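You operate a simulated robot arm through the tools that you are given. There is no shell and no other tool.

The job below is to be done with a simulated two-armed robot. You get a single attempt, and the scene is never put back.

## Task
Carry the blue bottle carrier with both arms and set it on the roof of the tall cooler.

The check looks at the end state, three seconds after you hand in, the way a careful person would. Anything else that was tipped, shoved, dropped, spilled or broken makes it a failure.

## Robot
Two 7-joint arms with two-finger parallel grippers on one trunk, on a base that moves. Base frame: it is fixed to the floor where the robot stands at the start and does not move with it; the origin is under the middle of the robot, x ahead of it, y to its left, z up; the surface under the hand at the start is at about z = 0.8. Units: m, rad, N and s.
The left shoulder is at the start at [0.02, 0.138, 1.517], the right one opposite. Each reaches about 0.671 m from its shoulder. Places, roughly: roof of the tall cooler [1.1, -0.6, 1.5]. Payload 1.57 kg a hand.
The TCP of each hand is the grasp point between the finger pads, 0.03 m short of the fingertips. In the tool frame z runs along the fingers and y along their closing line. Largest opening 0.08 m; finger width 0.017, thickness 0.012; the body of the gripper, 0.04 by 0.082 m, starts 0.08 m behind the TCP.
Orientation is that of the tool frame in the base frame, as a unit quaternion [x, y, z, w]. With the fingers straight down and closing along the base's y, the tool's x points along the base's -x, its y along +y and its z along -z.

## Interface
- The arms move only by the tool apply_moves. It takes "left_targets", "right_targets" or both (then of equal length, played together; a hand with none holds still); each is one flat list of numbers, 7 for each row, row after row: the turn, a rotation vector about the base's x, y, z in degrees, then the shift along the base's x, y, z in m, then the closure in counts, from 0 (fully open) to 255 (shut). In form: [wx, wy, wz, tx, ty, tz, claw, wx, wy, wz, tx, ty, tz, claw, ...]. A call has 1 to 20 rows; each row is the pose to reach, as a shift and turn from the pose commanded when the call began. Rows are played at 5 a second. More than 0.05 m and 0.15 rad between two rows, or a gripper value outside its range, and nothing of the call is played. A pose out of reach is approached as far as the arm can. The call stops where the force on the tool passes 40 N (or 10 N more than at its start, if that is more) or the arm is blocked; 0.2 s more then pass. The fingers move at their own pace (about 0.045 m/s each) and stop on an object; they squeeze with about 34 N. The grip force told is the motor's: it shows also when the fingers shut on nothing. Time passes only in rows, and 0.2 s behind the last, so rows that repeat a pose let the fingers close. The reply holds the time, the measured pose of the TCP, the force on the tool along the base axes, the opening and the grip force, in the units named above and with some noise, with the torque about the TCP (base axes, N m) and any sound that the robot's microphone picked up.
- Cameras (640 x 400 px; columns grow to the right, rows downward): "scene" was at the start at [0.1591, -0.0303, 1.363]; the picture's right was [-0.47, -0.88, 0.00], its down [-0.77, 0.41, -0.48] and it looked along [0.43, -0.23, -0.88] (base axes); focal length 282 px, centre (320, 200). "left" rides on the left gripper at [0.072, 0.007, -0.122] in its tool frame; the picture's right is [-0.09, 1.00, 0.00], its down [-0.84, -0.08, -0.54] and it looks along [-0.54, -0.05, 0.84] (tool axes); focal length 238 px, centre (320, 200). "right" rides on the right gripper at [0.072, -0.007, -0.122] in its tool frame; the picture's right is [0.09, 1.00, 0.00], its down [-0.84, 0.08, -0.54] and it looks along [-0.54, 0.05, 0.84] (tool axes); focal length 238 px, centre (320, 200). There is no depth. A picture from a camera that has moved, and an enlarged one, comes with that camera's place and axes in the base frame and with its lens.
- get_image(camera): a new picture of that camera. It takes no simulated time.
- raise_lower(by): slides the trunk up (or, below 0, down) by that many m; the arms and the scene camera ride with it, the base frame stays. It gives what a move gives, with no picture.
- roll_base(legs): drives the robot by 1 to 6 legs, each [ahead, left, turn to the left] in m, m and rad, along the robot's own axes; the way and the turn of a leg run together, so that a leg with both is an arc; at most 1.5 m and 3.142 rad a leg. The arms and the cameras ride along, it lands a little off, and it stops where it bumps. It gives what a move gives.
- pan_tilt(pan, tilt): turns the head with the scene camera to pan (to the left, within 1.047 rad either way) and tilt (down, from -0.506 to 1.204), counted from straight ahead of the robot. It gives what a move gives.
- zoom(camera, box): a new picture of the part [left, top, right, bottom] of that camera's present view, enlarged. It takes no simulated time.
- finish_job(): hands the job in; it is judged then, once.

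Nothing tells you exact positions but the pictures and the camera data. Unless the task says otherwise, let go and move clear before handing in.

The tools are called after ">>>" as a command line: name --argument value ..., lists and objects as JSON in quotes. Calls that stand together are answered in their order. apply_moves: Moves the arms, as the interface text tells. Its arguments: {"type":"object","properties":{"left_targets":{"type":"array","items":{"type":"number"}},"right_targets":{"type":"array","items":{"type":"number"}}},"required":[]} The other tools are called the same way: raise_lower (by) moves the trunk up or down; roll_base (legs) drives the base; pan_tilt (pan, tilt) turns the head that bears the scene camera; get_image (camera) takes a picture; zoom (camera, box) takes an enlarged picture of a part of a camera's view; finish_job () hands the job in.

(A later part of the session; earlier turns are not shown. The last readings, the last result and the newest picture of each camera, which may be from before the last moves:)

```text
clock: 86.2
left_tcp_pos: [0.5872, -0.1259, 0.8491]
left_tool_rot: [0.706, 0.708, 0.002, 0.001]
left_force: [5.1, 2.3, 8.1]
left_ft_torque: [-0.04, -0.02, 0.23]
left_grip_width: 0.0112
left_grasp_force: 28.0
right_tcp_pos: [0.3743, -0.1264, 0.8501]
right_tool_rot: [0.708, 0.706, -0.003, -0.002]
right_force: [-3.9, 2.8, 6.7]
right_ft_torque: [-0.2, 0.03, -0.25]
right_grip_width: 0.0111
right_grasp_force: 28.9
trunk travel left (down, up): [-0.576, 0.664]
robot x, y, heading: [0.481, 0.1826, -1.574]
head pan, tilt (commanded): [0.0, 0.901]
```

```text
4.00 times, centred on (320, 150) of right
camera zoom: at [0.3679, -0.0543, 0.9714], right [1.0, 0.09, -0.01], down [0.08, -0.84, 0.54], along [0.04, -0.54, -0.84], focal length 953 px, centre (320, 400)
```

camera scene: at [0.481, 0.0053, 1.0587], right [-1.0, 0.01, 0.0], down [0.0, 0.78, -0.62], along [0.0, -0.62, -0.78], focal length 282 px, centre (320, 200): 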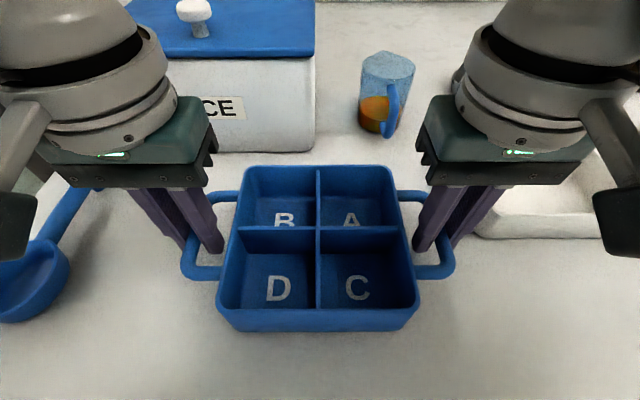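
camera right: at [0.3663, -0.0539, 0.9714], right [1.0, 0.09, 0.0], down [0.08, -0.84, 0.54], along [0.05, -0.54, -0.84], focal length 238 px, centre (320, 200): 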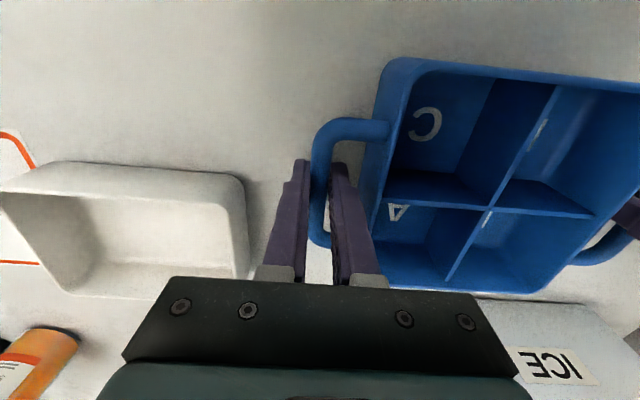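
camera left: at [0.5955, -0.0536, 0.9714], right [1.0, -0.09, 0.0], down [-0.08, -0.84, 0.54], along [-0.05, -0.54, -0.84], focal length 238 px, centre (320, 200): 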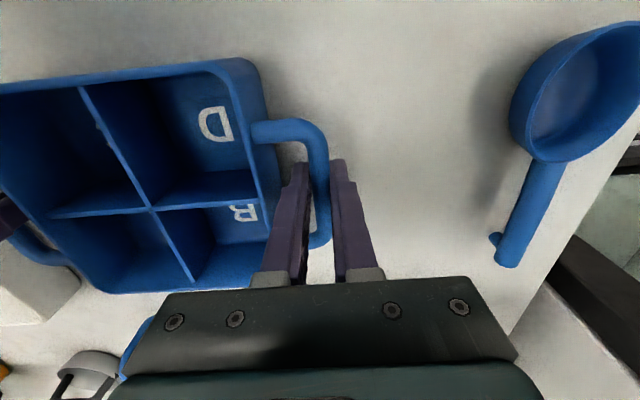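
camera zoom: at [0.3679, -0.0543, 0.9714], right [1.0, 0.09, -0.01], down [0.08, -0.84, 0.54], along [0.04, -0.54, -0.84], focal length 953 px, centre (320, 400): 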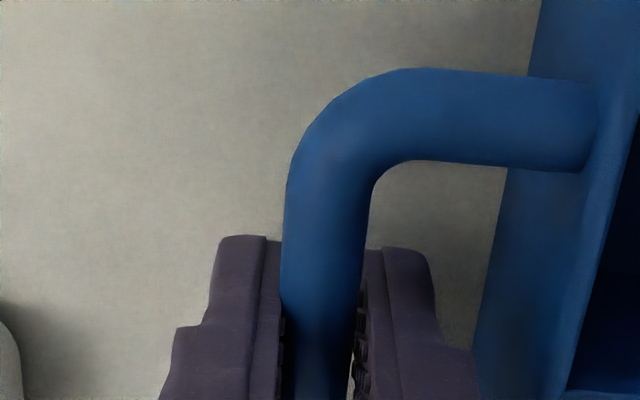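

The internal force is now only about 5 N and both bars are seated between the pads. I'll lift 3 cm with the trunk and check the hold.

>>> raise_lower --by 0.03

>>> get_image --camera "scene"

>>> get_image --camera "left"

>>> get_image --camera "right"

```text
clock: 87.0
left_tcp_pos: [0.5866, -0.1264, 0.8797]
left_tool_rot: [0.706, 0.708, 0.001, 0.003]
left_force: [16.8, -0.3, -0.3]
left_ft_torque: [0.05, -0.11, 0.25]
left_grip_width: 0.0112
left_grasp_force: 28.2
right_tcp_pos: [0.3734, -0.127, 0.8805]
right_tool_rot: [0.708, 0.706, -0.001, -0.002]
right_force: [-17.9, -0.3, -0.1]
right_ft_torque: [-0.08, 0.11, -0.25]
right_grip_width: 0.0114
right_grasp_force: 28.5
trunk travel left (down, up): [-0.606, 0.634]
robot x, y, heading: [0.4799, 0.1794, -1.577]
head pan, tilt (commanded): [0.0, 0.901]
```

```text
taken
camera scene: at [0.481, 0.0054, 1.0887], right [-1.0, 0.01, 0.0], down [0.0, 0.78, -0.62], along [0.0, -0.62, -0.78], focal length 282 px, centre (320, 200)
```

scene: 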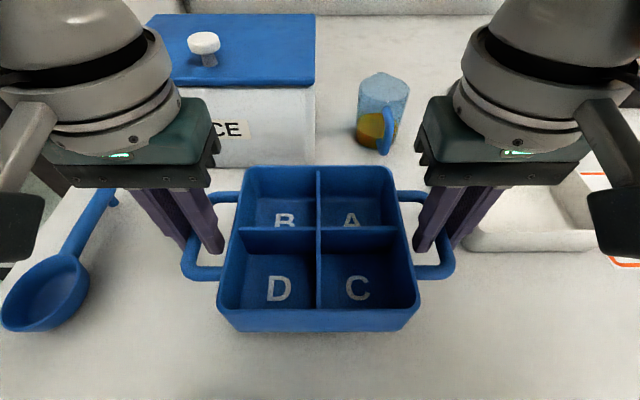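

```text
taken
camera left: at [0.5935, -0.0537, 1.0009], right [1.0, -0.09, 0.0], down [-0.08, -0.84, 0.54], along [-0.04, -0.54, -0.84], focal length 238 px, centre (320, 200)
```

left: 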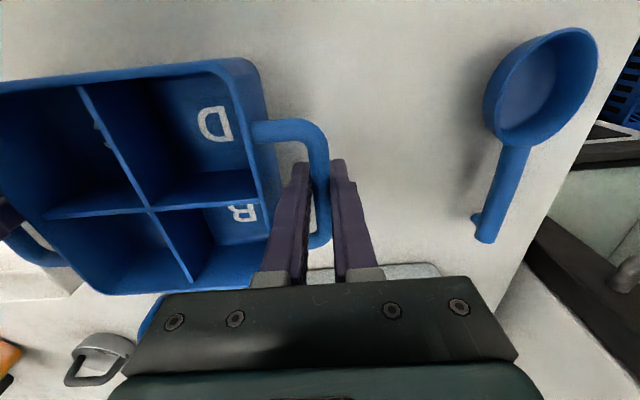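

```text
taken
camera right: at [0.3677, -0.0541, 1.001], right [1.0, 0.09, -0.01], down [0.08, -0.84, 0.54], along [0.04, -0.54, -0.84], focal length 238 px, centre (320, 200)
```

right: 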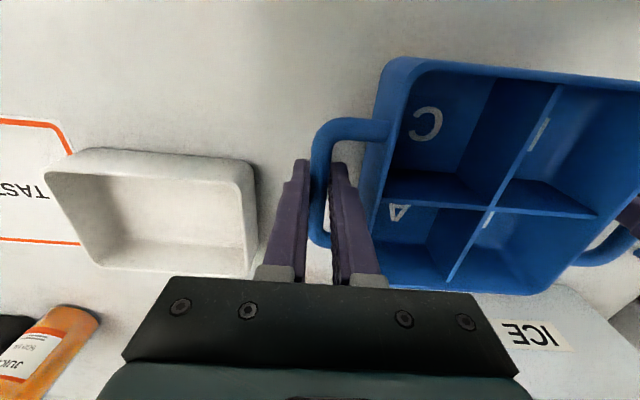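

The carrier is up level and held securely. I'll ease out the 17 N squeeze by 1 mm per side.

>>> apply_moves --left_targets '[0, 0, 0, 0.001, 0, 0, 255, 0, 0, 0, 0.001, 0, 0, 255]' --right_targets '[0, 0, 0, -0.001, 0, 0, 255, 0, 0, 0, -0.001, 0, 0, 255]'

```text
clock: 87.5
left_tcp_pos: [0.5865, -0.1265, 0.8796]
left_tool_rot: [0.707, 0.708, 0.0, 0.001]
left_force: [21.6, -0.4, -0.7]
left_ft_torque: [0.04, -0.09, 0.25]
left_grip_width: 0.0116
left_grasp_force: 28.4
right_tcp_pos: [0.3743, -0.1278, 0.8796]
right_tool_rot: [0.708, 0.706, -0.002, 0.0]
right_force: [-20.1, 0.7, -1.8]
right_ft_torque: [0.0, 0.07, -0.29]
right_grip_width: 0.0114
right_grasp_force: 28.7
trunk travel left (down, up): [-0.606, 0.634]
robot x, y, heading: [0.4808, 0.1808, -1.577]
head pan, tilt (commanded): [0.0, 0.901]
```

>>> apply_moves --left_targets '[0, 0, 0, 0, 0, 0, 255, 0, 0, 0, 0, 0, 0, 255, 0, 0, 0, 0, 0, 0, 255, 0, 0, 0, 0, 0, 0, 255]' --right_targets '[0, 0, 0, 0, 0, 0, 255, 0, 0, 0, 0, 0, 0, 255, 0, 0, 0, 0, 0, 0, 255, 0, 0, 0, 0, 0, 0, 255]'

```text
clock: 88.5
left_tcp_pos: [0.5879, -0.1259, 0.8799]
left_tool_rot: [0.707, 0.708, 0.001, 0.002]
left_force: [23.4, -0.2, -0.8]
left_ft_torque: [-0.03, -0.1, 0.29]
left_grip_width: 0.0111
left_grasp_force: 29.0
right_tcp_pos: [0.3729, -0.1267, 0.8793]
right_tool_rot: [0.708, 0.706, -0.001, -0.002]
right_force: [-23.1, -0.7, -1.1]
right_ft_torque: [0.06, 0.13, -0.27]
right_grip_width: 0.0116
right_grasp_force: 28.4
trunk travel left (down, up): [-0.606, 0.634]
robot x, y, heading: [0.4808, 0.1753, -1.575]
head pan, tilt (commanded): [0.0, 0.901]
```

>>> apply_moves --left_targets '[0, 0, 0, 0.0015, 0, 0, 255, 0, 0, 0, 0.0015, 0, 0, 255, 0, 0, 0, 0.0015, 0, 0, 255, 0, 0, 0, 0.0015, 0, 0, 255]' --right_targets '[0, 0, 0, 0, 0, 0, 255, 0, 0, 0, 0, 0, 0, 255, 0, 0, 0, 0, 0, 0, 255, 0, 0, 0, 0, 0, 0, 255]'

```text
clock: 89.5
left_tcp_pos: [0.5891, -0.1261, 0.8792]
left_tool_rot: [0.706, 0.708, 0.0, -0.001]
left_force: [17.1, 0.2, -1.0]
left_ft_torque: [0.02, -0.07, 0.31]
left_grip_width: 0.0112
left_grasp_force: 28.2
right_tcp_pos: [0.3746, -0.1282, 0.88]
right_tool_rot: [0.708, 0.707, 0.0, -0.001]
right_force: [-16.2, 0.6, -0.5]
right_ft_torque: [0.03, 0.06, -0.28]
right_grip_width: 0.0114
right_grasp_force: 29.0
trunk travel left (down, up): [-0.606, 0.634]
robot x, y, heading: [0.4805, 0.18, -1.573]
head pan, tilt (commanded): [0.0, 0.901]
```

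Moving outward does reduce the squeeze, so I'll ease a little more.

>>> apply_moves --left_targets '[0, 0, 0, 0.001, 0, 0, 255, 0, 0, 0, 0.001, 0, 0, 255, 0, 0, 0, 0.001, 0, 0, 255, 0, 0, 0, 0.001, 0, 0, 255]' --right_targets '[0, 0, 0, -0.001, 0, 0, 255, 0, 0, 0, -0.001, 0, 0, 255, 0, 0, 0, -0.001, 0, 0, 255, 0, 0, 0, -0.001, 0, 0, 255]'

```text
clock: 90.5
left_tcp_pos: [0.5871, -0.1269, 0.8799]
left_tool_rot: [0.708, 0.706, -0.001, -0.001]
left_force: [0.9, 0.8, -1.5]
left_ft_torque: [0.04, -0.02, 0.3]
left_grip_width: 0.0114
left_grasp_force: 28.6
right_tcp_pos: [0.3745, -0.127, 0.8792]
right_tool_rot: [0.706, 0.708, 0.001, 0.001]
right_force: [-1.9, -0.6, -0.9]
right_ft_torque: [-0.04, -0.04, -0.32]
right_grip_width: 0.0112
right_grasp_force: 28.8
trunk travel left (down, up): [-0.606, 0.634]
robot x, y, heading: [0.4824, 0.1834, -1.579]
head pan, tilt (commanded): [0.0, 0.901]
```

Internal force is near zero and the weight is only about 2.5 N. I'll raise the trunk to full height in steps, checking the grip.

>>> raise_lower --by 0.3

>>> raise_lower --by 0.325

>>> get_image --camera "scene"

```text
clock: 93.5
left_tcp_pos: [0.5883, -0.1271, 1.1804]
left_tool_rot: [0.708, 0.706, -0.001, -0.001]
left_force: [-23.0, 0.0, -0.8]
left_ft_torque: [0.0, 0.11, 0.34]
left_grip_width: 0.0115
left_grasp_force: 29.1
right_tcp_pos: [0.3738, -0.1266, 1.1805]
right_tool_rot: [0.706, 0.708, 0.001, 0.001]
right_force: [23.2, -0.1, -0.8]
right_ft_torque: [0.05, -0.13, -0.35]
right_grip_width: 0.0113
right_grasp_force: 28.6
trunk travel left (down, up): [-0.906, 0.334]
robot x, y, heading: [0.4804, 0.1813, -1.577]
head pan, tilt (commanded): [0.0, 0.901]
```

```text
clock: 96.8
left_tcp_pos: [0.5886, -0.1265, 1.5038]
left_tool_rot: [0.707, 0.707, -0.001, -0.001]
left_force: [-23.4, -0.8, -0.7]
left_ft_torque: [0.01, 0.11, 0.32]
left_grip_width: 0.0111
left_grasp_force: 28.8
right_tcp_pos: [0.3738, -0.1269, 1.5054]
right_tool_rot: [0.706, 0.708, 0.001, 0.001]
right_force: [24.5, 0.4, -1.3]
right_ft_torque: [-0.04, -0.1, -0.31]
right_grip_width: 0.0114
right_grasp_force: 28.9
trunk travel left (down, up): [-1.231, 0.009]
robot x, y, heading: [0.4803, 0.1825, -1.579]
head pan, tilt (commanded): [0.0, 0.901]
```

```text
taken
camera scene: at [0.481, 0.0052, 1.7137], right [-1.0, 0.01, 0.0], down [0.0, 0.78, -0.62], along [0.0, -0.62, -0.78], focal length 282 px, centre (320, 200)
```

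scene: 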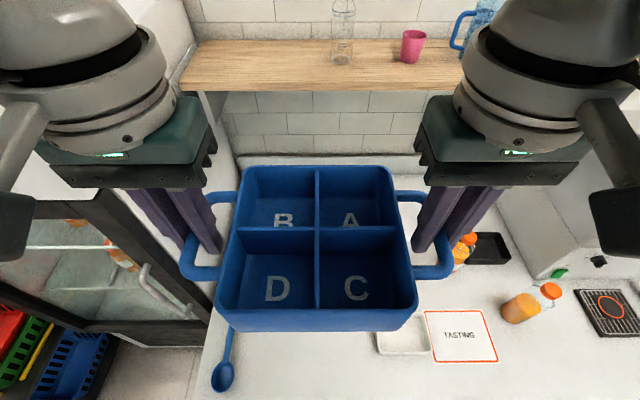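

The carrier is level at full trunk height. I'll trim about 0.9 mm per side inward to relax the steady tension.

>>> apply_moves --left_targets '[0, 0, 0, -0.0009, 0, 0, 255, 0, 0, 0, -0.0009, 0, 0, 255, 0, 0, 0, -0.0009, 0, 0, 255, 0, 0, 0, -0.0009, 0, 0, 255, 0, 0, 0, -0.0009, 0, 0, 255, 0, 0, 0, -0.0009, 0, 0, 255, 0, 0, 0, -0.0009, 0, 0, 255, 0, 0, 0, -0.0009, 0, 0, 255]' --right_targets '[0, 0, 0, 0.0009, 0, 0, 255, 0, 0, 0, 0.0009, 0, 0, 255, 0, 0, 0, 0.0009, 0, 0, 255, 0, 0, 0, 0.0009, 0, 0, 255, 0, 0, 0, 0.0009, 0, 0, 255, 0, 0, 0, 0.0009, 0, 0, 255, 0, 0, 0, 0.0009, 0, 0, 255, 0, 0, 0, 0.0009, 0, 0, 255]'

>>> pan_tilt --pan -0.9 --tilt 0.5

>>> get_image --camera "scene"

>>> pan_tilt --pan 0.9 --tilt 0.5

>>> get_image --camera "scene"

```text
clock: 98.6
left_tcp_pos: [0.5883, -0.1259, 1.5045]
left_tool_rot: [0.707, 0.707, -0.001, 0.0]
left_force: [-14.1, 0.8, -0.3]
left_ft_torque: [0.03, 0.06, 0.25]
left_grip_width: 0.0114
left_grasp_force: 28.2
right_tcp_pos: [0.3744, -0.1268, 1.5043]
right_tool_rot: [0.707, 0.708, -0.001, -0.001]
right_force: [13.3, -0.3, -1.1]
right_ft_torque: [0.01, -0.07, -0.28]
right_grip_width: 0.0111
right_grasp_force: 28.7
trunk travel left (down, up): [-1.231, 0.009]
robot x, y, heading: [0.4778, 0.1825, -1.574]
head pan, tilt (commanded): [0.0, 0.901]
```

```text
clock: 99.8
left_tcp_pos: [0.5874, -0.1266, 1.5057]
left_tool_rot: [0.707, 0.707, 0.001, -0.001]
left_force: [-10.5, -0.6, -1.4]
left_ft_torque: [0.02, 0.07, 0.29]
left_grip_width: 0.0114
left_grasp_force: 29.0
right_tcp_pos: [0.3742, -0.1279, 1.505]
right_tool_rot: [0.707, 0.708, -0.001, 0.0]
right_force: [10.7, 0.0, -2.0]
right_ft_torque: [0.03, -0.03, -0.27]
right_grip_width: 0.0112
right_grasp_force: 28.5
trunk travel left (down, up): [-1.231, 0.009]
robot x, y, heading: [0.4816, 0.1814, -1.576]
head pan, tilt (commanded): [-0.901, 0.499]
```

```text
taken
camera scene: at [0.4098, 0.0245, 1.7475], right [-0.62, 0.79, 0.0], down [0.38, 0.3, -0.88], along [-0.69, -0.54, -0.48], focal length 282 px, centre (320, 200)
```

scene: 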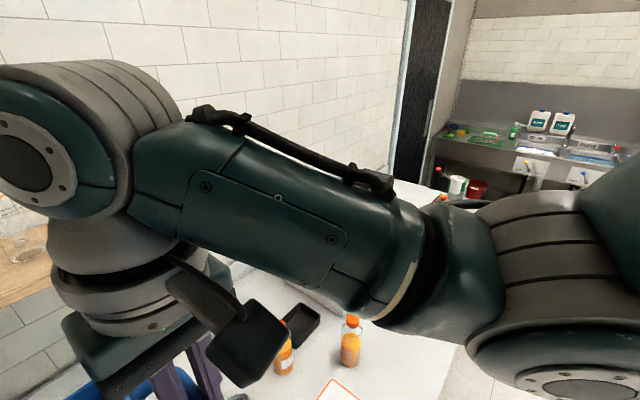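

```text
clock: 101.6
left_tcp_pos: [0.5889, -0.1268, 1.5036]
left_tool_rot: [0.708, 0.707, 0.0, 0.0]
left_force: [-8.3, 0.1, -0.9]
left_ft_torque: [-0.04, 0.01, 0.29]
left_grip_width: 0.0113
left_grasp_force: 28.7
right_tcp_pos: [0.375, -0.1279, 1.5035]
right_tool_rot: [0.707, 0.707, -0.001, -0.001]
right_force: [8.2, -0.5, -0.8]
right_ft_torque: [-0.01, -0.06, -0.31]
right_grip_width: 0.0111
right_grasp_force: 28.8
trunk travel left (down, up): [-1.231, 0.009]
robot x, y, heading: [0.4748, 0.1822, -1.575]
head pan, tilt (commanded): [0.901, 0.499]
```

```text
taken
camera scene: at [0.5523, 0.0238, 1.7476], right [-0.63, -0.78, 0.0], down [-0.37, 0.3, -0.88], along [0.68, -0.55, -0.48], focal length 282 px, centre (320, 200)
```

scene: 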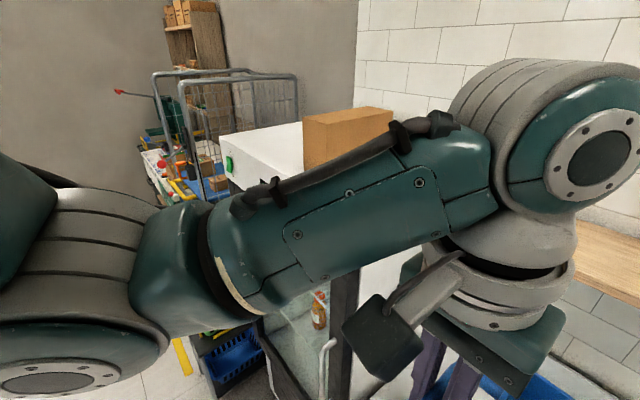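

Both arms are folded symmetrically, with elbows out at about z 1.64. That's near the box height, so I'll choose a spot that keeps the right elbow clear: about x = 1.295, y = -0.43 on the roof. First I'll lift the carrier about 11 cm more with both arms together.

>>> apply_moves --left_targets '[0, 0, 0, 0, 0, 0.01, 255, 0, 0, 0, 0, 0, 0.02, 255, 0, 0, 0, 0, 0, 0.03, 255, 0, 0, 0, 0, 0, 0.04, 255, 0, 0, 0, 0, 0, 0.05, 255, 0, 0, 0, 0, 0, 0.06, 255]' --right_targets '[0, 0, 0, 0, 0, 0.01, 255, 0, 0, 0, 0, 0, 0.02, 255, 0, 0, 0, 0, 0, 0.03, 255, 0, 0, 0, 0, 0, 0.04, 255, 0, 0, 0, 0, 0, 0.05, 255, 0, 0, 0, 0, 0, 0.06, 255]'

```text
clock: 103.0
left_tcp_pos: [0.5895, -0.126, 1.5664]
left_tool_rot: [0.706, 0.708, 0.001, 0.001]
left_force: [1.4, 1.7, -1.8]
left_ft_torque: [-0.03, -0.01, 0.25]
left_grip_width: 0.0113
left_grasp_force: 28.3
right_tcp_pos: [0.3754, -0.1263, 1.5636]
right_tool_rot: [0.707, 0.707, -0.001, 0.0]
right_force: [-1.0, -0.6, -1.1]
right_ft_torque: [0.06, -0.03, -0.31]
right_grip_width: 0.0112
right_grasp_force: 28.7
trunk travel left (down, up): [-1.231, 0.009]
robot x, y, heading: [0.4808, 0.1797, -1.575]
head pan, tilt (commanded): [0.901, 0.499]
```

>>> apply_moves --left_targets '[0, 0, 0, 0, 0, 0.01, 255, 0, 0, 0, 0, 0, 0.02, 255, 0, 0, 0, 0, 0, 0.03, 255, 0, 0, 0, 0, 0, 0.04, 255, 0, 0, 0, 0, 0, 0.05, 255, 0, 0, 0, 0, 0, 0.058, 255, 0, 0, 0, 0, 0, 0.058, 255]' --right_targets '[0, 0, 0, 0, 0, 0.01, 255, 0, 0, 0, 0, 0, 0.02, 255, 0, 0, 0, 0, 0, 0.03, 255, 0, 0, 0, 0, 0, 0.04, 255, 0, 0, 0, 0, 0, 0.05, 255, 0, 0, 0, 0, 0, 0.058, 255, 0, 0, 0, 0, 0, 0.058, 255]'

>>> pan_tilt --pan 0.0 --tilt 0.8

>>> get_image --camera "scene"

```text
clock: 104.6
left_tcp_pos: [0.5887, -0.126, 1.623]
left_tool_rot: [0.707, 0.707, 0.0, 0.0]
left_force: [-11.2, -0.5, -1.2]
left_ft_torque: [-0.1, 0.03, 0.38]
left_grip_width: 0.0112
left_grasp_force: 29.0
right_tcp_pos: [0.3736, -0.127, 1.6253]
right_tool_rot: [0.707, 0.708, 0.001, -0.001]
right_force: [11.3, -0.3, -1.5]
right_ft_torque: [0.13, -0.04, -0.3]
right_grip_width: 0.0112
right_grasp_force: 28.1
trunk travel left (down, up): [-1.231, 0.009]
robot x, y, heading: [0.4803, 0.182, -1.579]
head pan, tilt (commanded): [0.901, 0.499]
```

```text
clock: 105.8
left_tcp_pos: [0.5879, -0.1272, 1.6232]
left_tool_rot: [0.707, 0.707, 0.0, -0.001]
left_force: [-16.1, 0.0, -0.6]
left_ft_torque: [0.06, 0.04, 0.33]
left_grip_width: 0.0114
left_grasp_force: 28.6
right_tcp_pos: [0.3737, -0.1265, 1.6235]
right_tool_rot: [0.706, 0.708, 0.0, 0.001]
right_force: [16.4, 0.7, -0.8]
right_ft_torque: [0.0, -0.08, -0.29]
right_grip_width: 0.0113
right_grasp_force: 29.0
trunk travel left (down, up): [-1.231, 0.009]
robot x, y, heading: [0.4797, 0.1834, -1.576]
head pan, tilt (commanded): [0.0, 0.799]
```

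```text
taken
camera scene: at [0.481, 0.0001, 1.7216], right [-1.0, 0.0, 0.0], down [0.0, 0.72, -0.7], along [0.0, -0.7, -0.72], focal length 282 px, centre (320, 200)
```

scene: 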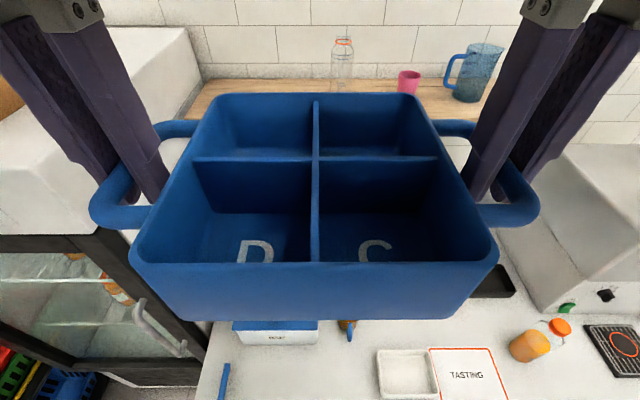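

The carrier is level with its bottom at about z 1.57, above the roof. I'll back off, slide left along the front of the cooler, and look again.

>>> roll_base --legs '[[-0.2, 0, 0], [0, 0.4, 0], [0, 0.415, 0]]'

>>> get_image --camera "scene"

>>> get_image --camera "left"

>>> get_image --camera "right"

```text
clock: 111.6
left_tcp_pos: [1.4042, 0.072, 1.6246]
left_tool_rot: [0.707, 0.707, -0.001, 0.0]
left_force: [-16.7, -0.2, -0.4]
left_ft_torque: [-0.03, 0.09, 0.31]
left_grip_width: 0.0112
left_grasp_force: 28.9
right_tcp_pos: [1.1899, 0.0724, 1.6237]
right_tool_rot: [0.707, 0.707, 0.001, 0.0]
right_force: [17.4, 0.3, -1.3]
right_ft_torque: [0.06, -0.07, -0.28]
right_grip_width: 0.0111
right_grasp_force: 28.3
trunk travel left (down, up): [-1.231, 0.009]
robot x, y, heading: [1.2974, 0.3785, -1.58]
head pan, tilt (commanded): [0.0, 0.799]
```

```text
taken
camera scene: at [1.2962, 0.199, 1.7216], right [-1.0, 0.01, 0.0], down [0.0, 0.72, -0.7], along [0.0, -0.7, -0.72], focal length 282 px, centre (320, 200)
```

scene: 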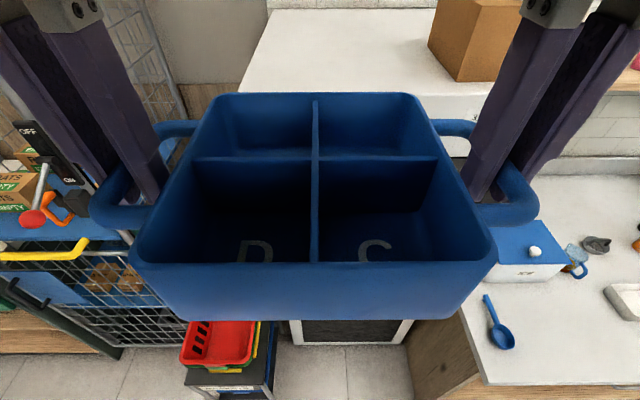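

```text
taken
camera left: at [1.4113, 0.1451, 1.7447], right [1.0, -0.09, 0.0], down [-0.08, -0.84, 0.54], along [-0.05, -0.54, -0.84], focal length 238 px, centre (320, 200)
```

left: 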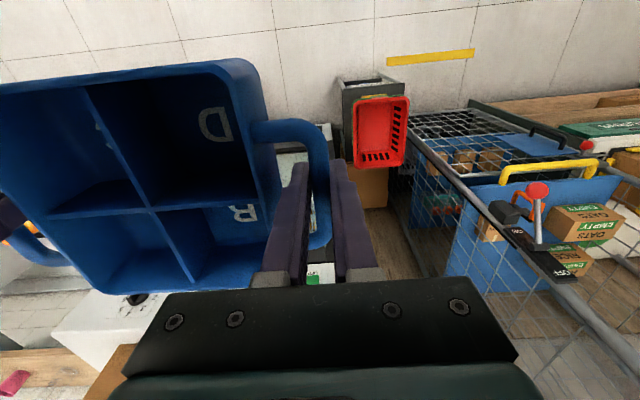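

```text
taken
camera right: at [1.1829, 0.1446, 1.745], right [1.0, 0.09, 0.0], down [0.08, -0.84, 0.54], along [0.05, -0.54, -0.84], focal length 238 px, centre (320, 200)
```

right: 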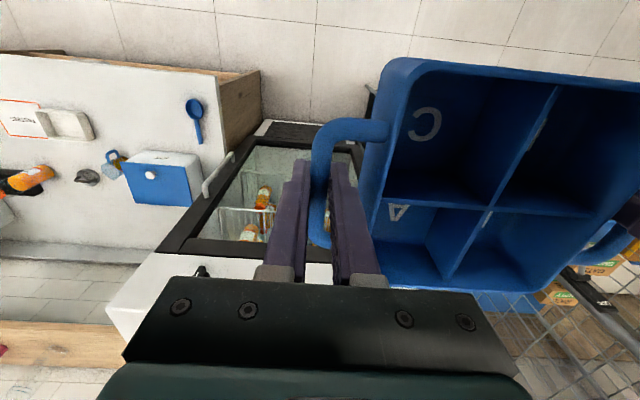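

The carrier is now in front of the roof's free area with the box to its right. I'll look level to check the clearances to the roof edges and the box.

>>> pan_tilt --pan 0.0 --tilt 0.4

>>> get_image --camera "scene"

>>> pan_tilt --pan -0.5 --tilt 0.45

>>> get_image --camera "scene"

>>> pan_tilt --pan 0.6 --tilt 0.4

>>> get_image --camera "scene"

```text
clock: 112.5
left_tcp_pos: [1.4046, 0.0734, 1.6238]
left_tool_rot: [0.707, 0.707, -0.001, -0.001]
left_force: [-1.6, -0.1, -1.2]
left_ft_torque: [-0.01, 0.03, 0.32]
left_grip_width: 0.0113
left_grasp_force: 29.4
right_tcp_pos: [1.1893, 0.0721, 1.6239]
right_tool_rot: [0.707, 0.707, 0.0, 0.0]
right_force: [1.3, 0.5, -0.9]
right_ft_torque: [-0.01, -0.02, -0.3]
right_grip_width: 0.0113
right_grasp_force: 28.6
trunk travel left (down, up): [-1.231, 0.009]
robot x, y, heading: [1.296, 0.3769, -1.575]
head pan, tilt (commanded): [0.0, 0.4]
```

```text
taken
camera scene: at [1.2962, 0.1871, 1.7566], right [-1.0, 0.01, 0.0], down [0.0, 0.39, -0.92], along [-0.01, -0.92, -0.39], focal length 282 px, centre (320, 200)
```

scene: 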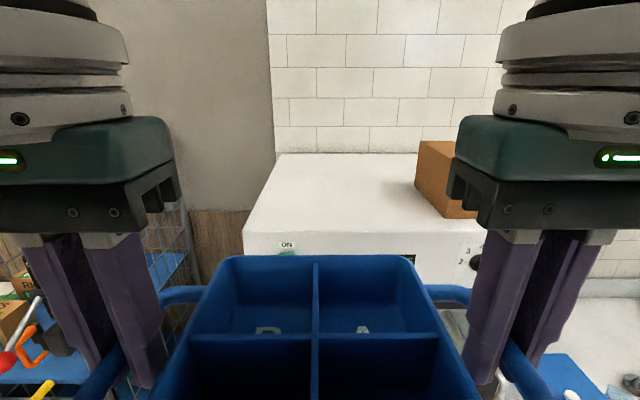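

```text
clock: 113.4
left_tcp_pos: [1.4035, 0.0712, 1.6225]
left_tool_rot: [0.707, 0.707, -0.002, 0.0]
left_force: [-1.8, 0.0, -1.2]
left_ft_torque: [0.01, 0.03, 0.31]
left_grip_width: 0.0112
left_grasp_force: 29.0
right_tcp_pos: [1.1899, 0.0706, 1.6235]
right_tool_rot: [0.708, 0.706, 0.0, 0.001]
right_force: [2.3, 0.4, -1.0]
right_ft_torque: [0.02, 0.0, -0.3]
right_grip_width: 0.0116
right_grasp_force: 28.6
trunk travel left (down, up): [-1.231, 0.009]
robot x, y, heading: [1.2945, 0.3838, -1.575]
head pan, tilt (commanded): [-0.499, 0.45]
```

```text
taken
camera scene: at [1.2523, 0.1992, 1.7521], right [-0.88, 0.48, 0.0], down [0.21, 0.38, -0.9], along [-0.44, -0.79, -0.44], focal length 282 px, centre (320, 200)
```

scene: 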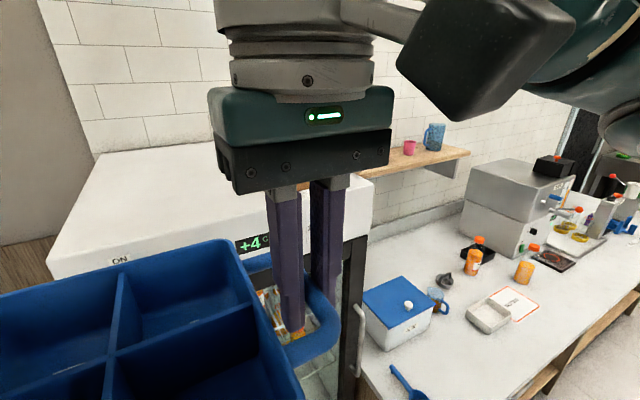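

```text
clock: 114.8
left_tcp_pos: [1.4036, 0.0729, 1.6226]
left_tool_rot: [0.707, 0.707, -0.001, 0.0]
left_force: [-2.0, 0.3, -0.9]
left_ft_torque: [-0.03, 0.01, 0.31]
left_grip_width: 0.0113
left_grasp_force: 29.0
right_tcp_pos: [1.1899, 0.0714, 1.6242]
right_tool_rot: [0.707, 0.707, 0.001, 0.001]
right_force: [3.1, 0.1, -1.6]
right_ft_torque: [-0.01, -0.01, -0.31]
right_grip_width: 0.0114
right_grasp_force: 29.0
trunk travel left (down, up): [-1.231, 0.009]
robot x, y, heading: [1.2964, 0.381, -1.577]
head pan, tilt (commanded): [0.6, 0.4]
```

```text
taken
camera scene: at [1.3485, 0.2029, 1.7567], right [-0.83, -0.56, 0.0], down [-0.22, 0.32, -0.92], along [0.52, -0.76, -0.39], focal length 282 px, centre (320, 200)
```

scene: 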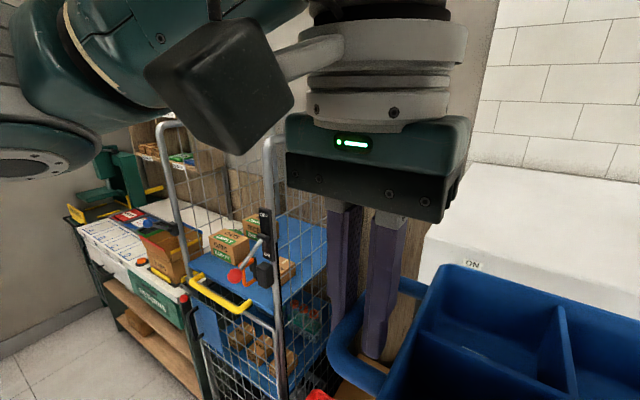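

The roof's left edge is at x ≈ 1.44 and the box's near side at x ≈ 1.035. I'll aim for the carrier centre at about (1.275, -0.45), with roughly 9 cm clear on the box side. I'll drive in part way and check.

>>> roll_base --legs '[[0, -0.02, 0], [0.32, 0, 0]]'

>>> pan_tilt --pan -0.6 --tilt 0.7

>>> get_image --camera "scene"

>>> get_image --camera "right"

>>> get_image --camera "left"

```text
clock: 117.3
left_tcp_pos: [1.3849, -0.2524, 1.6242]
left_tool_rot: [0.705, 0.709, -0.002, 0.0]
left_force: [-3.3, -0.2, -1.4]
left_ft_torque: [0.01, 0.01, 0.35]
left_grip_width: 0.0115
left_grasp_force: 28.8
right_tcp_pos: [1.1704, -0.2543, 1.624]
right_tool_rot: [0.705, 0.709, 0.0, 0.001]
right_force: [4.4, 1.1, -1.2]
right_ft_torque: [0.0, -0.05, -0.28]
right_grip_width: 0.0112
right_grasp_force: 28.9
trunk travel left (down, up): [-1.231, 0.009]
robot x, y, heading: [1.2745, 0.0546, -1.577]
head pan, tilt (commanded): [0.6, 0.4]
```

```text
clock: 118.7
left_tcp_pos: [1.3837, -0.2518, 1.6226]
left_tool_rot: [0.705, 0.709, -0.001, -0.001]
left_force: [0.0, 0.0, -1.2]
left_ft_torque: [0.03, -0.01, 0.31]
left_grip_width: 0.0112
left_grasp_force: 28.4
right_tcp_pos: [1.1696, -0.2549, 1.6244]
right_tool_rot: [0.705, 0.709, 0.001, 0.001]
right_force: [1.3, 0.3, -0.5]
right_ft_torque: [-0.04, -0.06, -0.26]
right_grip_width: 0.0111
right_grasp_force: 28.8
trunk travel left (down, up): [-1.231, 0.009]
robot x, y, heading: [1.2749, 0.0494, -1.572]
head pan, tilt (commanded): [-0.6, 0.7]
```

```text
taken
camera scene: at [1.2281, -0.1157, 1.7299], right [-0.82, 0.57, 0.0], down [0.36, 0.53, -0.77], along [-0.43, -0.63, -0.64], focal length 282 px, centre (320, 200)
```

scene: 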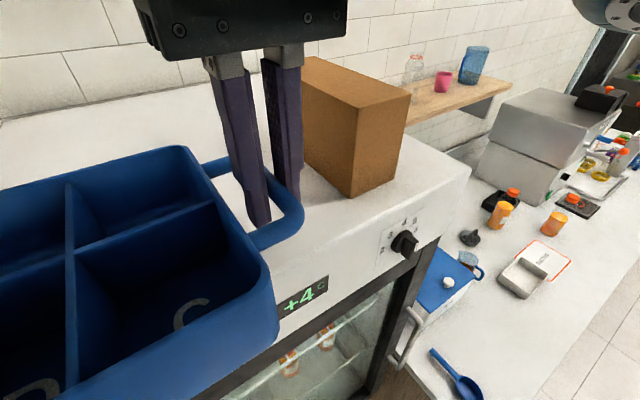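

```text
taken
camera right: at [1.163, -0.1812, 1.745], right [1.0, 0.1, 0.0], down [0.08, -0.84, 0.54], along [0.05, -0.54, -0.84], focal length 238 px, centre (320, 200)
```

right: 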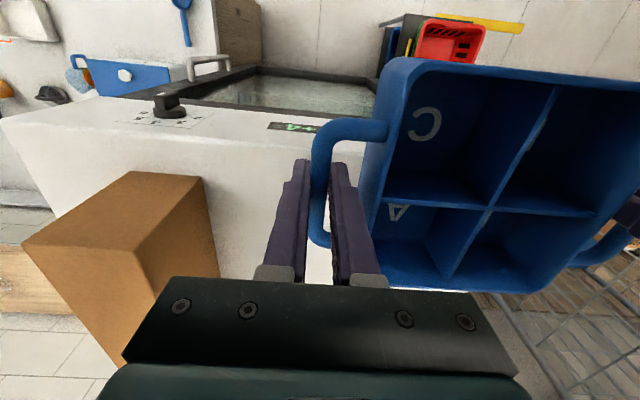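

```text
taken
camera left: at [1.3913, -0.1796, 1.7447], right [1.0, -0.09, 0.0], down [-0.07, -0.84, 0.54], along [-0.05, -0.54, -0.84], focal length 238 px, centre (320, 200)
```

left: 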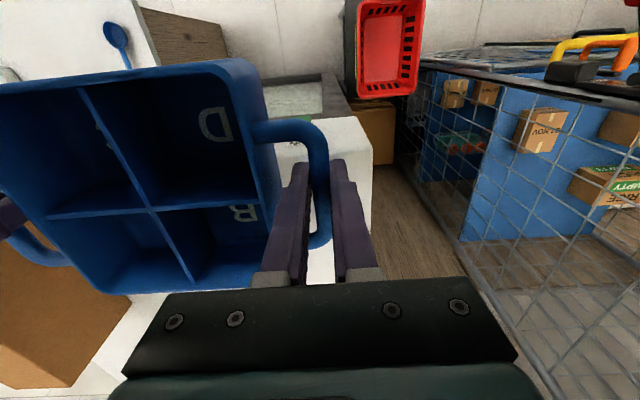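

The carrier clears the roof and box well: the box's near face is at x ≈ 1.033 and the right gripper's inner side at about 1.13. I'll check both elbows before driving the last 20 cm.

>>> pan_tilt --pan -1.04 --tilt 0.5

>>> get_image --camera "scene"

>>> pan_tilt --pan 1.04 --tilt 0.5

>>> get_image --camera "scene"

```text
clock: 119.6
left_tcp_pos: [1.3843, -0.2525, 1.6238]
left_tool_rot: [0.705, 0.709, -0.001, -0.001]
left_force: [-1.1, -0.5, -1.5]
left_ft_torque: [0.01, 0.03, 0.33]
left_grip_width: 0.0117
left_grasp_force: 28.5
right_tcp_pos: [1.1701, -0.2544, 1.6236]
right_tool_rot: [0.705, 0.709, 0.0, 0.001]
right_force: [1.1, 0.1, -0.9]
right_ft_torque: [-0.02, 0.02, -0.27]
right_grip_width: 0.0114
right_grasp_force: 28.7
trunk travel left (down, up): [-1.231, 0.009]
robot x, y, heading: [1.2718, 0.049, -1.573]
head pan, tilt (commanded): [-1.04, 0.499]
```

```text
taken
camera scene: at [1.1976, -0.0916, 1.7475], right [-0.51, 0.86, 0.0], down [0.41, 0.24, -0.88], along [-0.76, -0.44, -0.48], focal length 282 px, centre (320, 200)
```

scene: 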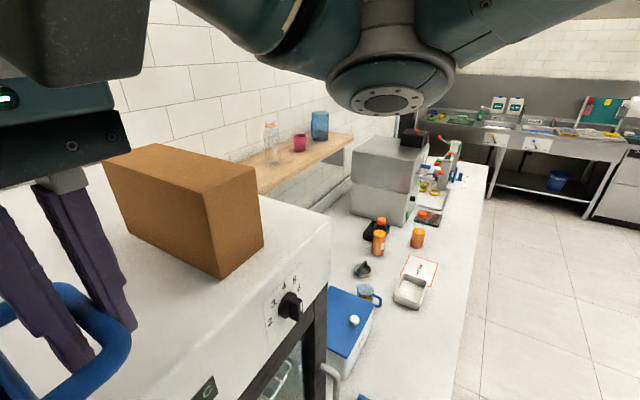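

```text
clock: 121.6
left_tcp_pos: [1.383, -0.2521, 1.6233]
left_tool_rot: [0.705, 0.709, -0.001, 0.0]
left_force: [-1.8, -0.2, -1.7]
left_ft_torque: [0.01, 0.04, 0.31]
left_grip_width: 0.0115
left_grasp_force: 28.3
right_tcp_pos: [1.1716, -0.2548, 1.6241]
right_tool_rot: [0.705, 0.709, 0.0, 0.0]
right_force: [1.0, 0.4, -0.3]
right_ft_torque: [0.03, -0.04, -0.31]
right_grip_width: 0.0112
right_grasp_force: 28.9
trunk travel left (down, up): [-1.231, 0.009]
robot x, y, heading: [1.2735, 0.0537, -1.57]
head pan, tilt (commanded): [1.04, 0.499]
```

```text
taken
camera scene: at [1.3545, -0.0918, 1.7476], right [-0.51, -0.86, 0.0], down [-0.41, 0.24, -0.88], along [0.76, -0.45, -0.48], focal length 282 px, centre (320, 200)
```

scene: 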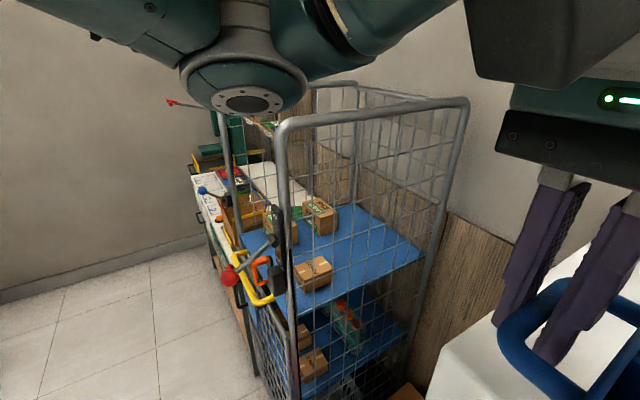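

Both elbows sit high, at about z 1.74. To keep the right elbow well clear of the box while lowering, I'll stop a little shorter, with the carrier centre at about (1.288, -0.41).

>>> roll_base --legs '[[0.155, 0.012, 0]]'

>>> pan_tilt --pan -0.7 --tilt 0.8

>>> get_image --camera "scene"

>>> get_image --camera "left"

>>> get_image --camera "right"

```text
clock: 123.0
left_tcp_pos: [1.396, -0.4076, 1.6225]
left_tool_rot: [0.706, 0.708, 0.0, 0.0]
left_force: [-0.6, 0.1, -1.0]
left_ft_torque: [0.01, 0.01, 0.31]
left_grip_width: 0.0111
left_grasp_force: 28.8
right_tcp_pos: [1.1804, -0.4101, 1.6234]
right_tool_rot: [0.706, 0.708, 0.001, 0.001]
right_force: [1.8, -0.6, -0.6]
right_ft_torque: [0.02, 0.0, -0.28]
right_grip_width: 0.0113
right_grasp_force: 29.0
trunk travel left (down, up): [-1.231, 0.009]
robot x, y, heading: [1.2876, -0.1052, -1.576]
head pan, tilt (commanded): [1.04, 0.499]
```

```text
clock: 124.8
left_tcp_pos: [1.3951, -0.4083, 1.6231]
left_tool_rot: [0.706, 0.708, -0.001, 0.0]
left_force: [-1.0, -0.7, -1.2]
left_ft_torque: [0.04, -0.02, 0.31]
left_grip_width: 0.0113
left_grasp_force: 28.9
right_tcp_pos: [1.1814, -0.4099, 1.6235]
right_tool_rot: [0.706, 0.708, 0.001, 0.001]
right_force: [1.6, 0.4, -0.4]
right_ft_torque: [-0.05, 0.0, -0.3]
right_grip_width: 0.0114
right_grasp_force: 29.2
trunk travel left (down, up): [-1.231, 0.009]
robot x, y, heading: [1.2884, -0.1, -1.57]
head pan, tilt (commanded): [-0.7, 0.799]
```

```text
taken
camera scene: at [1.2354, -0.2626, 1.7216], right [-0.76, 0.65, 0.0], down [0.46, 0.55, -0.7], along [-0.45, -0.53, -0.72], focal length 282 px, centre (320, 200)
```

scene: 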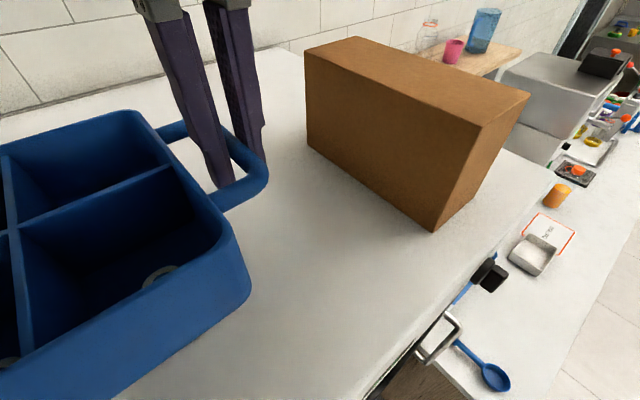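

```text
taken
camera left: at [1.4024, -0.3353, 1.7447], right [1.0, -0.09, 0.0], down [-0.07, -0.84, 0.54], along [-0.05, -0.54, -0.84], focal length 238 px, centre (320, 200)
```

left: 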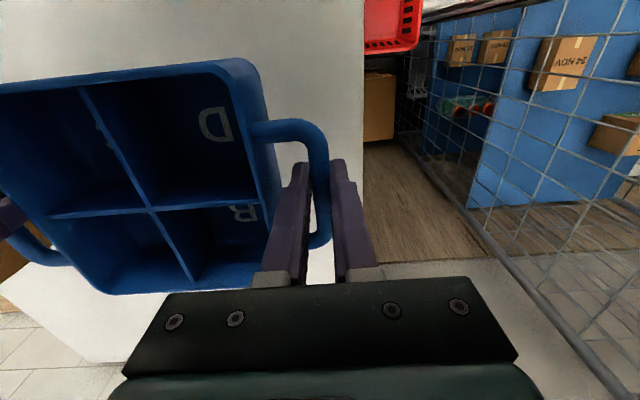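

```text
taken
camera right: at [1.1742, -0.3365, 1.745], right [1.0, 0.09, 0.0], down [0.08, -0.84, 0.54], along [0.05, -0.54, -0.84], focal length 238 px, centre (320, 200)
```

right: 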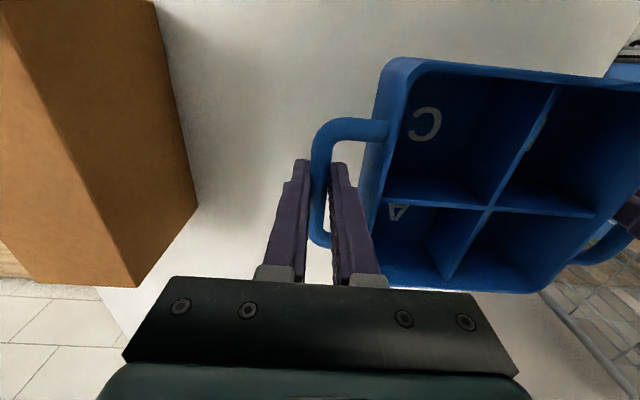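

The carrier hangs over the clear roof area: front margin about 6 cm, left-edge margin about 4 cm for the handle, box about 10 cm away. I'll lower with both arms to just above the roof.

>>> apply_moves --left_targets '[0, 0, 0, 0, 0, -0.01, 255, 0, 0, 0, 0, 0, -0.02, 255, 0, 0, 0, 0, 0, -0.03, 255, 0, 0, 0, 0, 0, -0.04, 255, 0, 0, 0, 0, 0, -0.05, 255, 0, 0, 0, 0, 0, -0.06, 255, 0, 0, 0, 0, 0, -0.06, 255]' --right_targets '[0, 0, 0, 0, 0, -0.01, 255, 0, 0, 0, 0, 0, -0.02, 255, 0, 0, 0, 0, 0, -0.03, 255, 0, 0, 0, 0, 0, -0.04, 255, 0, 0, 0, 0, 0, -0.05, 255, 0, 0, 0, 0, 0, -0.06, 255, 0, 0, 0, 0, 0, -0.06, 255]'

>>> get_image --camera "scene"

>>> get_image --camera "right"

```text
clock: 126.3
left_tcp_pos: [1.3954, -0.4077, 1.5599]
left_tool_rot: [0.706, 0.708, -0.002, 0.0]
left_force: [-0.9, -1.5, -0.6]
left_ft_torque: [-0.22, 0.01, 0.31]
left_grip_width: 0.0113
left_grasp_force: 29.1
right_tcp_pos: [1.1813, -0.4095, 1.5641]
right_tool_rot: [0.706, 0.708, 0.0, 0.0]
right_force: [2.0, 0.7, -0.8]
right_ft_torque: [0.24, -0.03, -0.28]
right_grip_width: 0.0114
right_grasp_force: 28.2
trunk travel left (down, up): [-1.231, 0.009]
robot x, y, heading: [1.289, -0.103, -1.574]
head pan, tilt (commanded): [-0.7, 0.799]
```

```text
taken
camera scene: at [1.2354, -0.2626, 1.7216], right [-0.76, 0.65, 0.0], down [0.46, 0.55, -0.7], along [-0.45, -0.53, -0.72], focal length 282 px, centre (320, 200)
```

scene: 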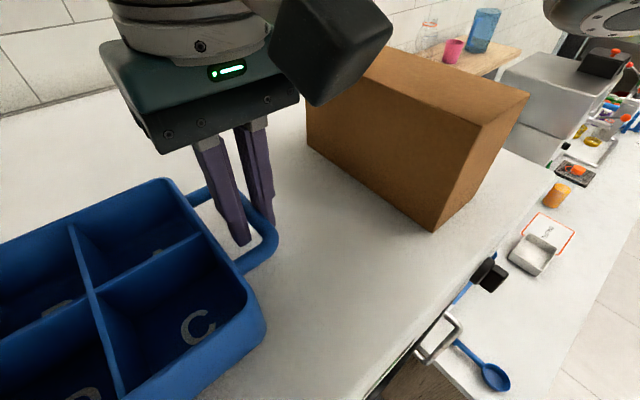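

```text
taken
camera right: at [1.1746, -0.3364, 1.6845], right [1.0, 0.1, 0.0], down [0.08, -0.84, 0.54], along [0.05, -0.54, -0.84], focal length 238 px, centre (320, 200)
```

right: 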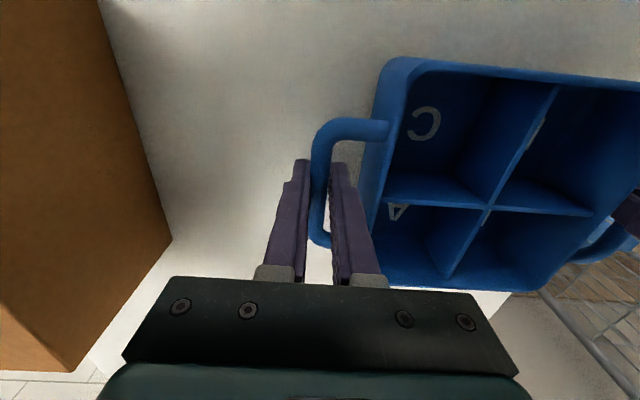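

About 1–2 cm to go. I'll lower slowly in small steps and watch for contact force.

>>> apply_moves --left_targets '[0, 0, 0, 0, 0, -0.003, 255, 0, 0, 0, 0, 0, -0.006, 255, 0, 0, 0, 0, 0, -0.009, 255, 0, 0, 0, 0, 0, -0.012, 255, 0, 0, 0, 0, 0, -0.012, 255]' --right_targets '[0, 0, 0, 0, 0, -0.003, 255, 0, 0, 0, 0, 0, -0.006, 255, 0, 0, 0, 0, 0, -0.009, 255, 0, 0, 0, 0, 0, -0.012, 255, 0, 0, 0, 0, 0, -0.012, 255]'

>>> zoom --camera "scene" --box '[120, 180, 320, 400]'

```text
clock: 127.5
left_tcp_pos: [1.3947, -0.407, 1.5501]
left_tool_rot: [0.707, 0.707, -0.001, 0.0]
left_force: [1.1, 0.4, -0.2]
left_ft_torque: [0.08, 0.01, 0.26]
left_grip_width: 0.0112
left_grasp_force: 28.5
right_tcp_pos: [1.1807, -0.4093, 1.5515]
right_tool_rot: [0.706, 0.708, 0.001, 0.001]
right_force: [-0.6, -0.8, -1.5]
right_ft_torque: [-0.12, 0.03, -0.32]
right_grip_width: 0.0109
right_grasp_force: 29.1
trunk travel left (down, up): [-1.231, 0.009]
robot x, y, heading: [1.2858, -0.0998, -1.571]
head pan, tilt (commanded): [-0.7, 0.799]
```

```text
1.82 times, centred on (220, 290) of scene
camera zoom: at [1.2354, -0.2626, 1.7216], right [-0.76, 0.65, 0.0], down [0.46, 0.55, -0.7], along [-0.45, -0.53, -0.72], focal length 512 px, centre (502, 36)
```

zoom: 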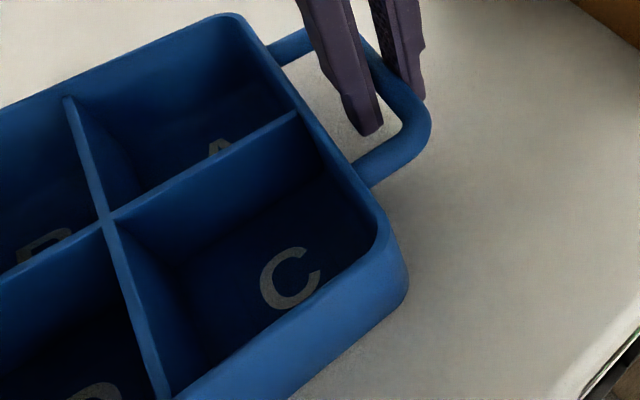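

>>> apply_moves --left_targets '[0, 0, 0, 0, 0, -0.002, 255, 0, 0, 0, 0, 0, -0.004, 255, 0, 0, 0, 0, 0, -0.006, 255, 0, 0, 0, 0, 0, -0.006, 255]' --right_targets '[0, 0, 0, 0, 0, -0.002, 255, 0, 0, 0, 0, 0, -0.004, 255, 0, 0, 0, 0, 0, -0.006, 255, 0, 0, 0, 0, 0, -0.006, 255]'

```text
clock: 128.6
left_tcp_pos: [1.3951, -0.4099, 1.5456]
left_tool_rot: [0.706, 0.709, -0.003, 0.001]
left_force: [4.4, 3.9, 22.7]
left_ft_torque: [-0.04, -0.02, 0.2]
left_grip_width: 0.0113
left_grasp_force: 29.2
right_tcp_pos: [1.1814, -0.4106, 1.5471]
right_tool_rot: [0.707, 0.707, -0.002, 0.002]
right_force: [-9.7, 3.2, 23.2]
right_ft_torque: [-0.06, 0.09, -0.26]
right_grip_width: 0.0115
right_grasp_force: 29.1
trunk travel left (down, up): [-1.231, 0.009]
robot x, y, heading: [1.2866, -0.101, -1.578]
head pan, tilt (commanded): [-0.7, 0.799]
```

Contact on the roof with an even 23 N on both hands. I'll ease off the pressure slightly before releasing.

>>> apply_moves --left_targets '[0, 0, 0, 0, 0, 0.001, 255, 0, 0, 0, 0, 0, 0.0015, 255, 0, 0, 0, 0, 0, 0.0015, 255]' --right_targets '[0, 0, 0, 0, 0, 0.001, 255, 0, 0, 0, 0, 0, 0.0015, 255, 0, 0, 0, 0, 0, 0.0015, 255]'

>>> get_image --camera "scene"

>>> get_image --camera "left"

>>> get_image --camera "right"

```text
clock: 129.3
left_tcp_pos: [1.395, -0.4085, 1.5459]
left_tool_rot: [0.706, 0.708, -0.002, 0.0]
left_force: [3.6, -4.0, 8.6]
left_ft_torque: [-0.71, -0.04, 0.35]
left_grip_width: 0.0117
left_grasp_force: 28.9
right_tcp_pos: [1.1814, -0.4099, 1.5465]
right_tool_rot: [0.706, 0.709, 0.0, 0.0]
right_force: [-4.5, -0.2, 2.4]
right_ft_torque: [-0.41, -0.01, -0.26]
right_grip_width: 0.011
right_grasp_force: 29.5
trunk travel left (down, up): [-1.231, 0.009]
robot x, y, heading: [1.2857, -0.1025, -1.579]
head pan, tilt (commanded): [-0.7, 0.799]
```

```text
taken
camera scene: at [1.2355, -0.2629, 1.7216], right [-0.76, 0.65, 0.0], down [0.46, 0.55, -0.7], along [-0.45, -0.53, -0.72], focal length 282 px, centre (320, 200)
```

scene: 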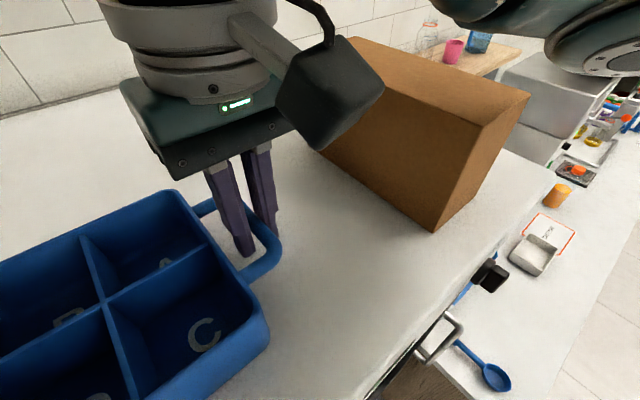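

```text
taken
camera left: at [1.4024, -0.3353, 1.6672], right [1.0, -0.09, 0.0], down [-0.07, -0.84, 0.54], along [-0.05, -0.54, -0.84], focal length 238 px, centre (320, 200)
```

left: 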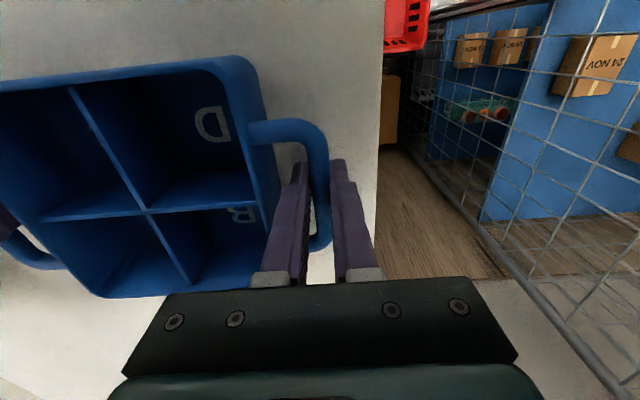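

```text
taken
camera right: at [1.1743, -0.3366, 1.6683], right [1.0, 0.1, 0.0], down [0.08, -0.84, 0.54], along [0.05, -0.54, -0.84], focal length 238 px, centre (320, 200)
```

right: 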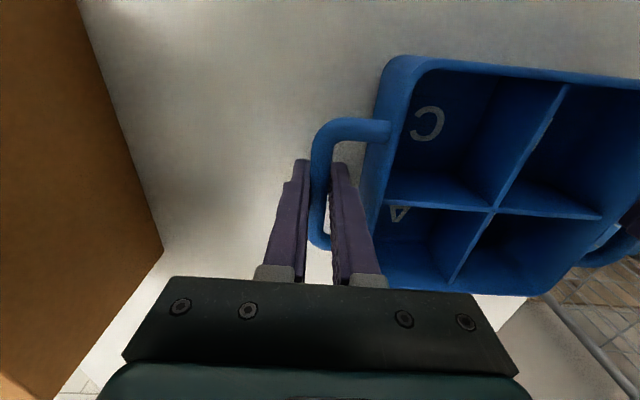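

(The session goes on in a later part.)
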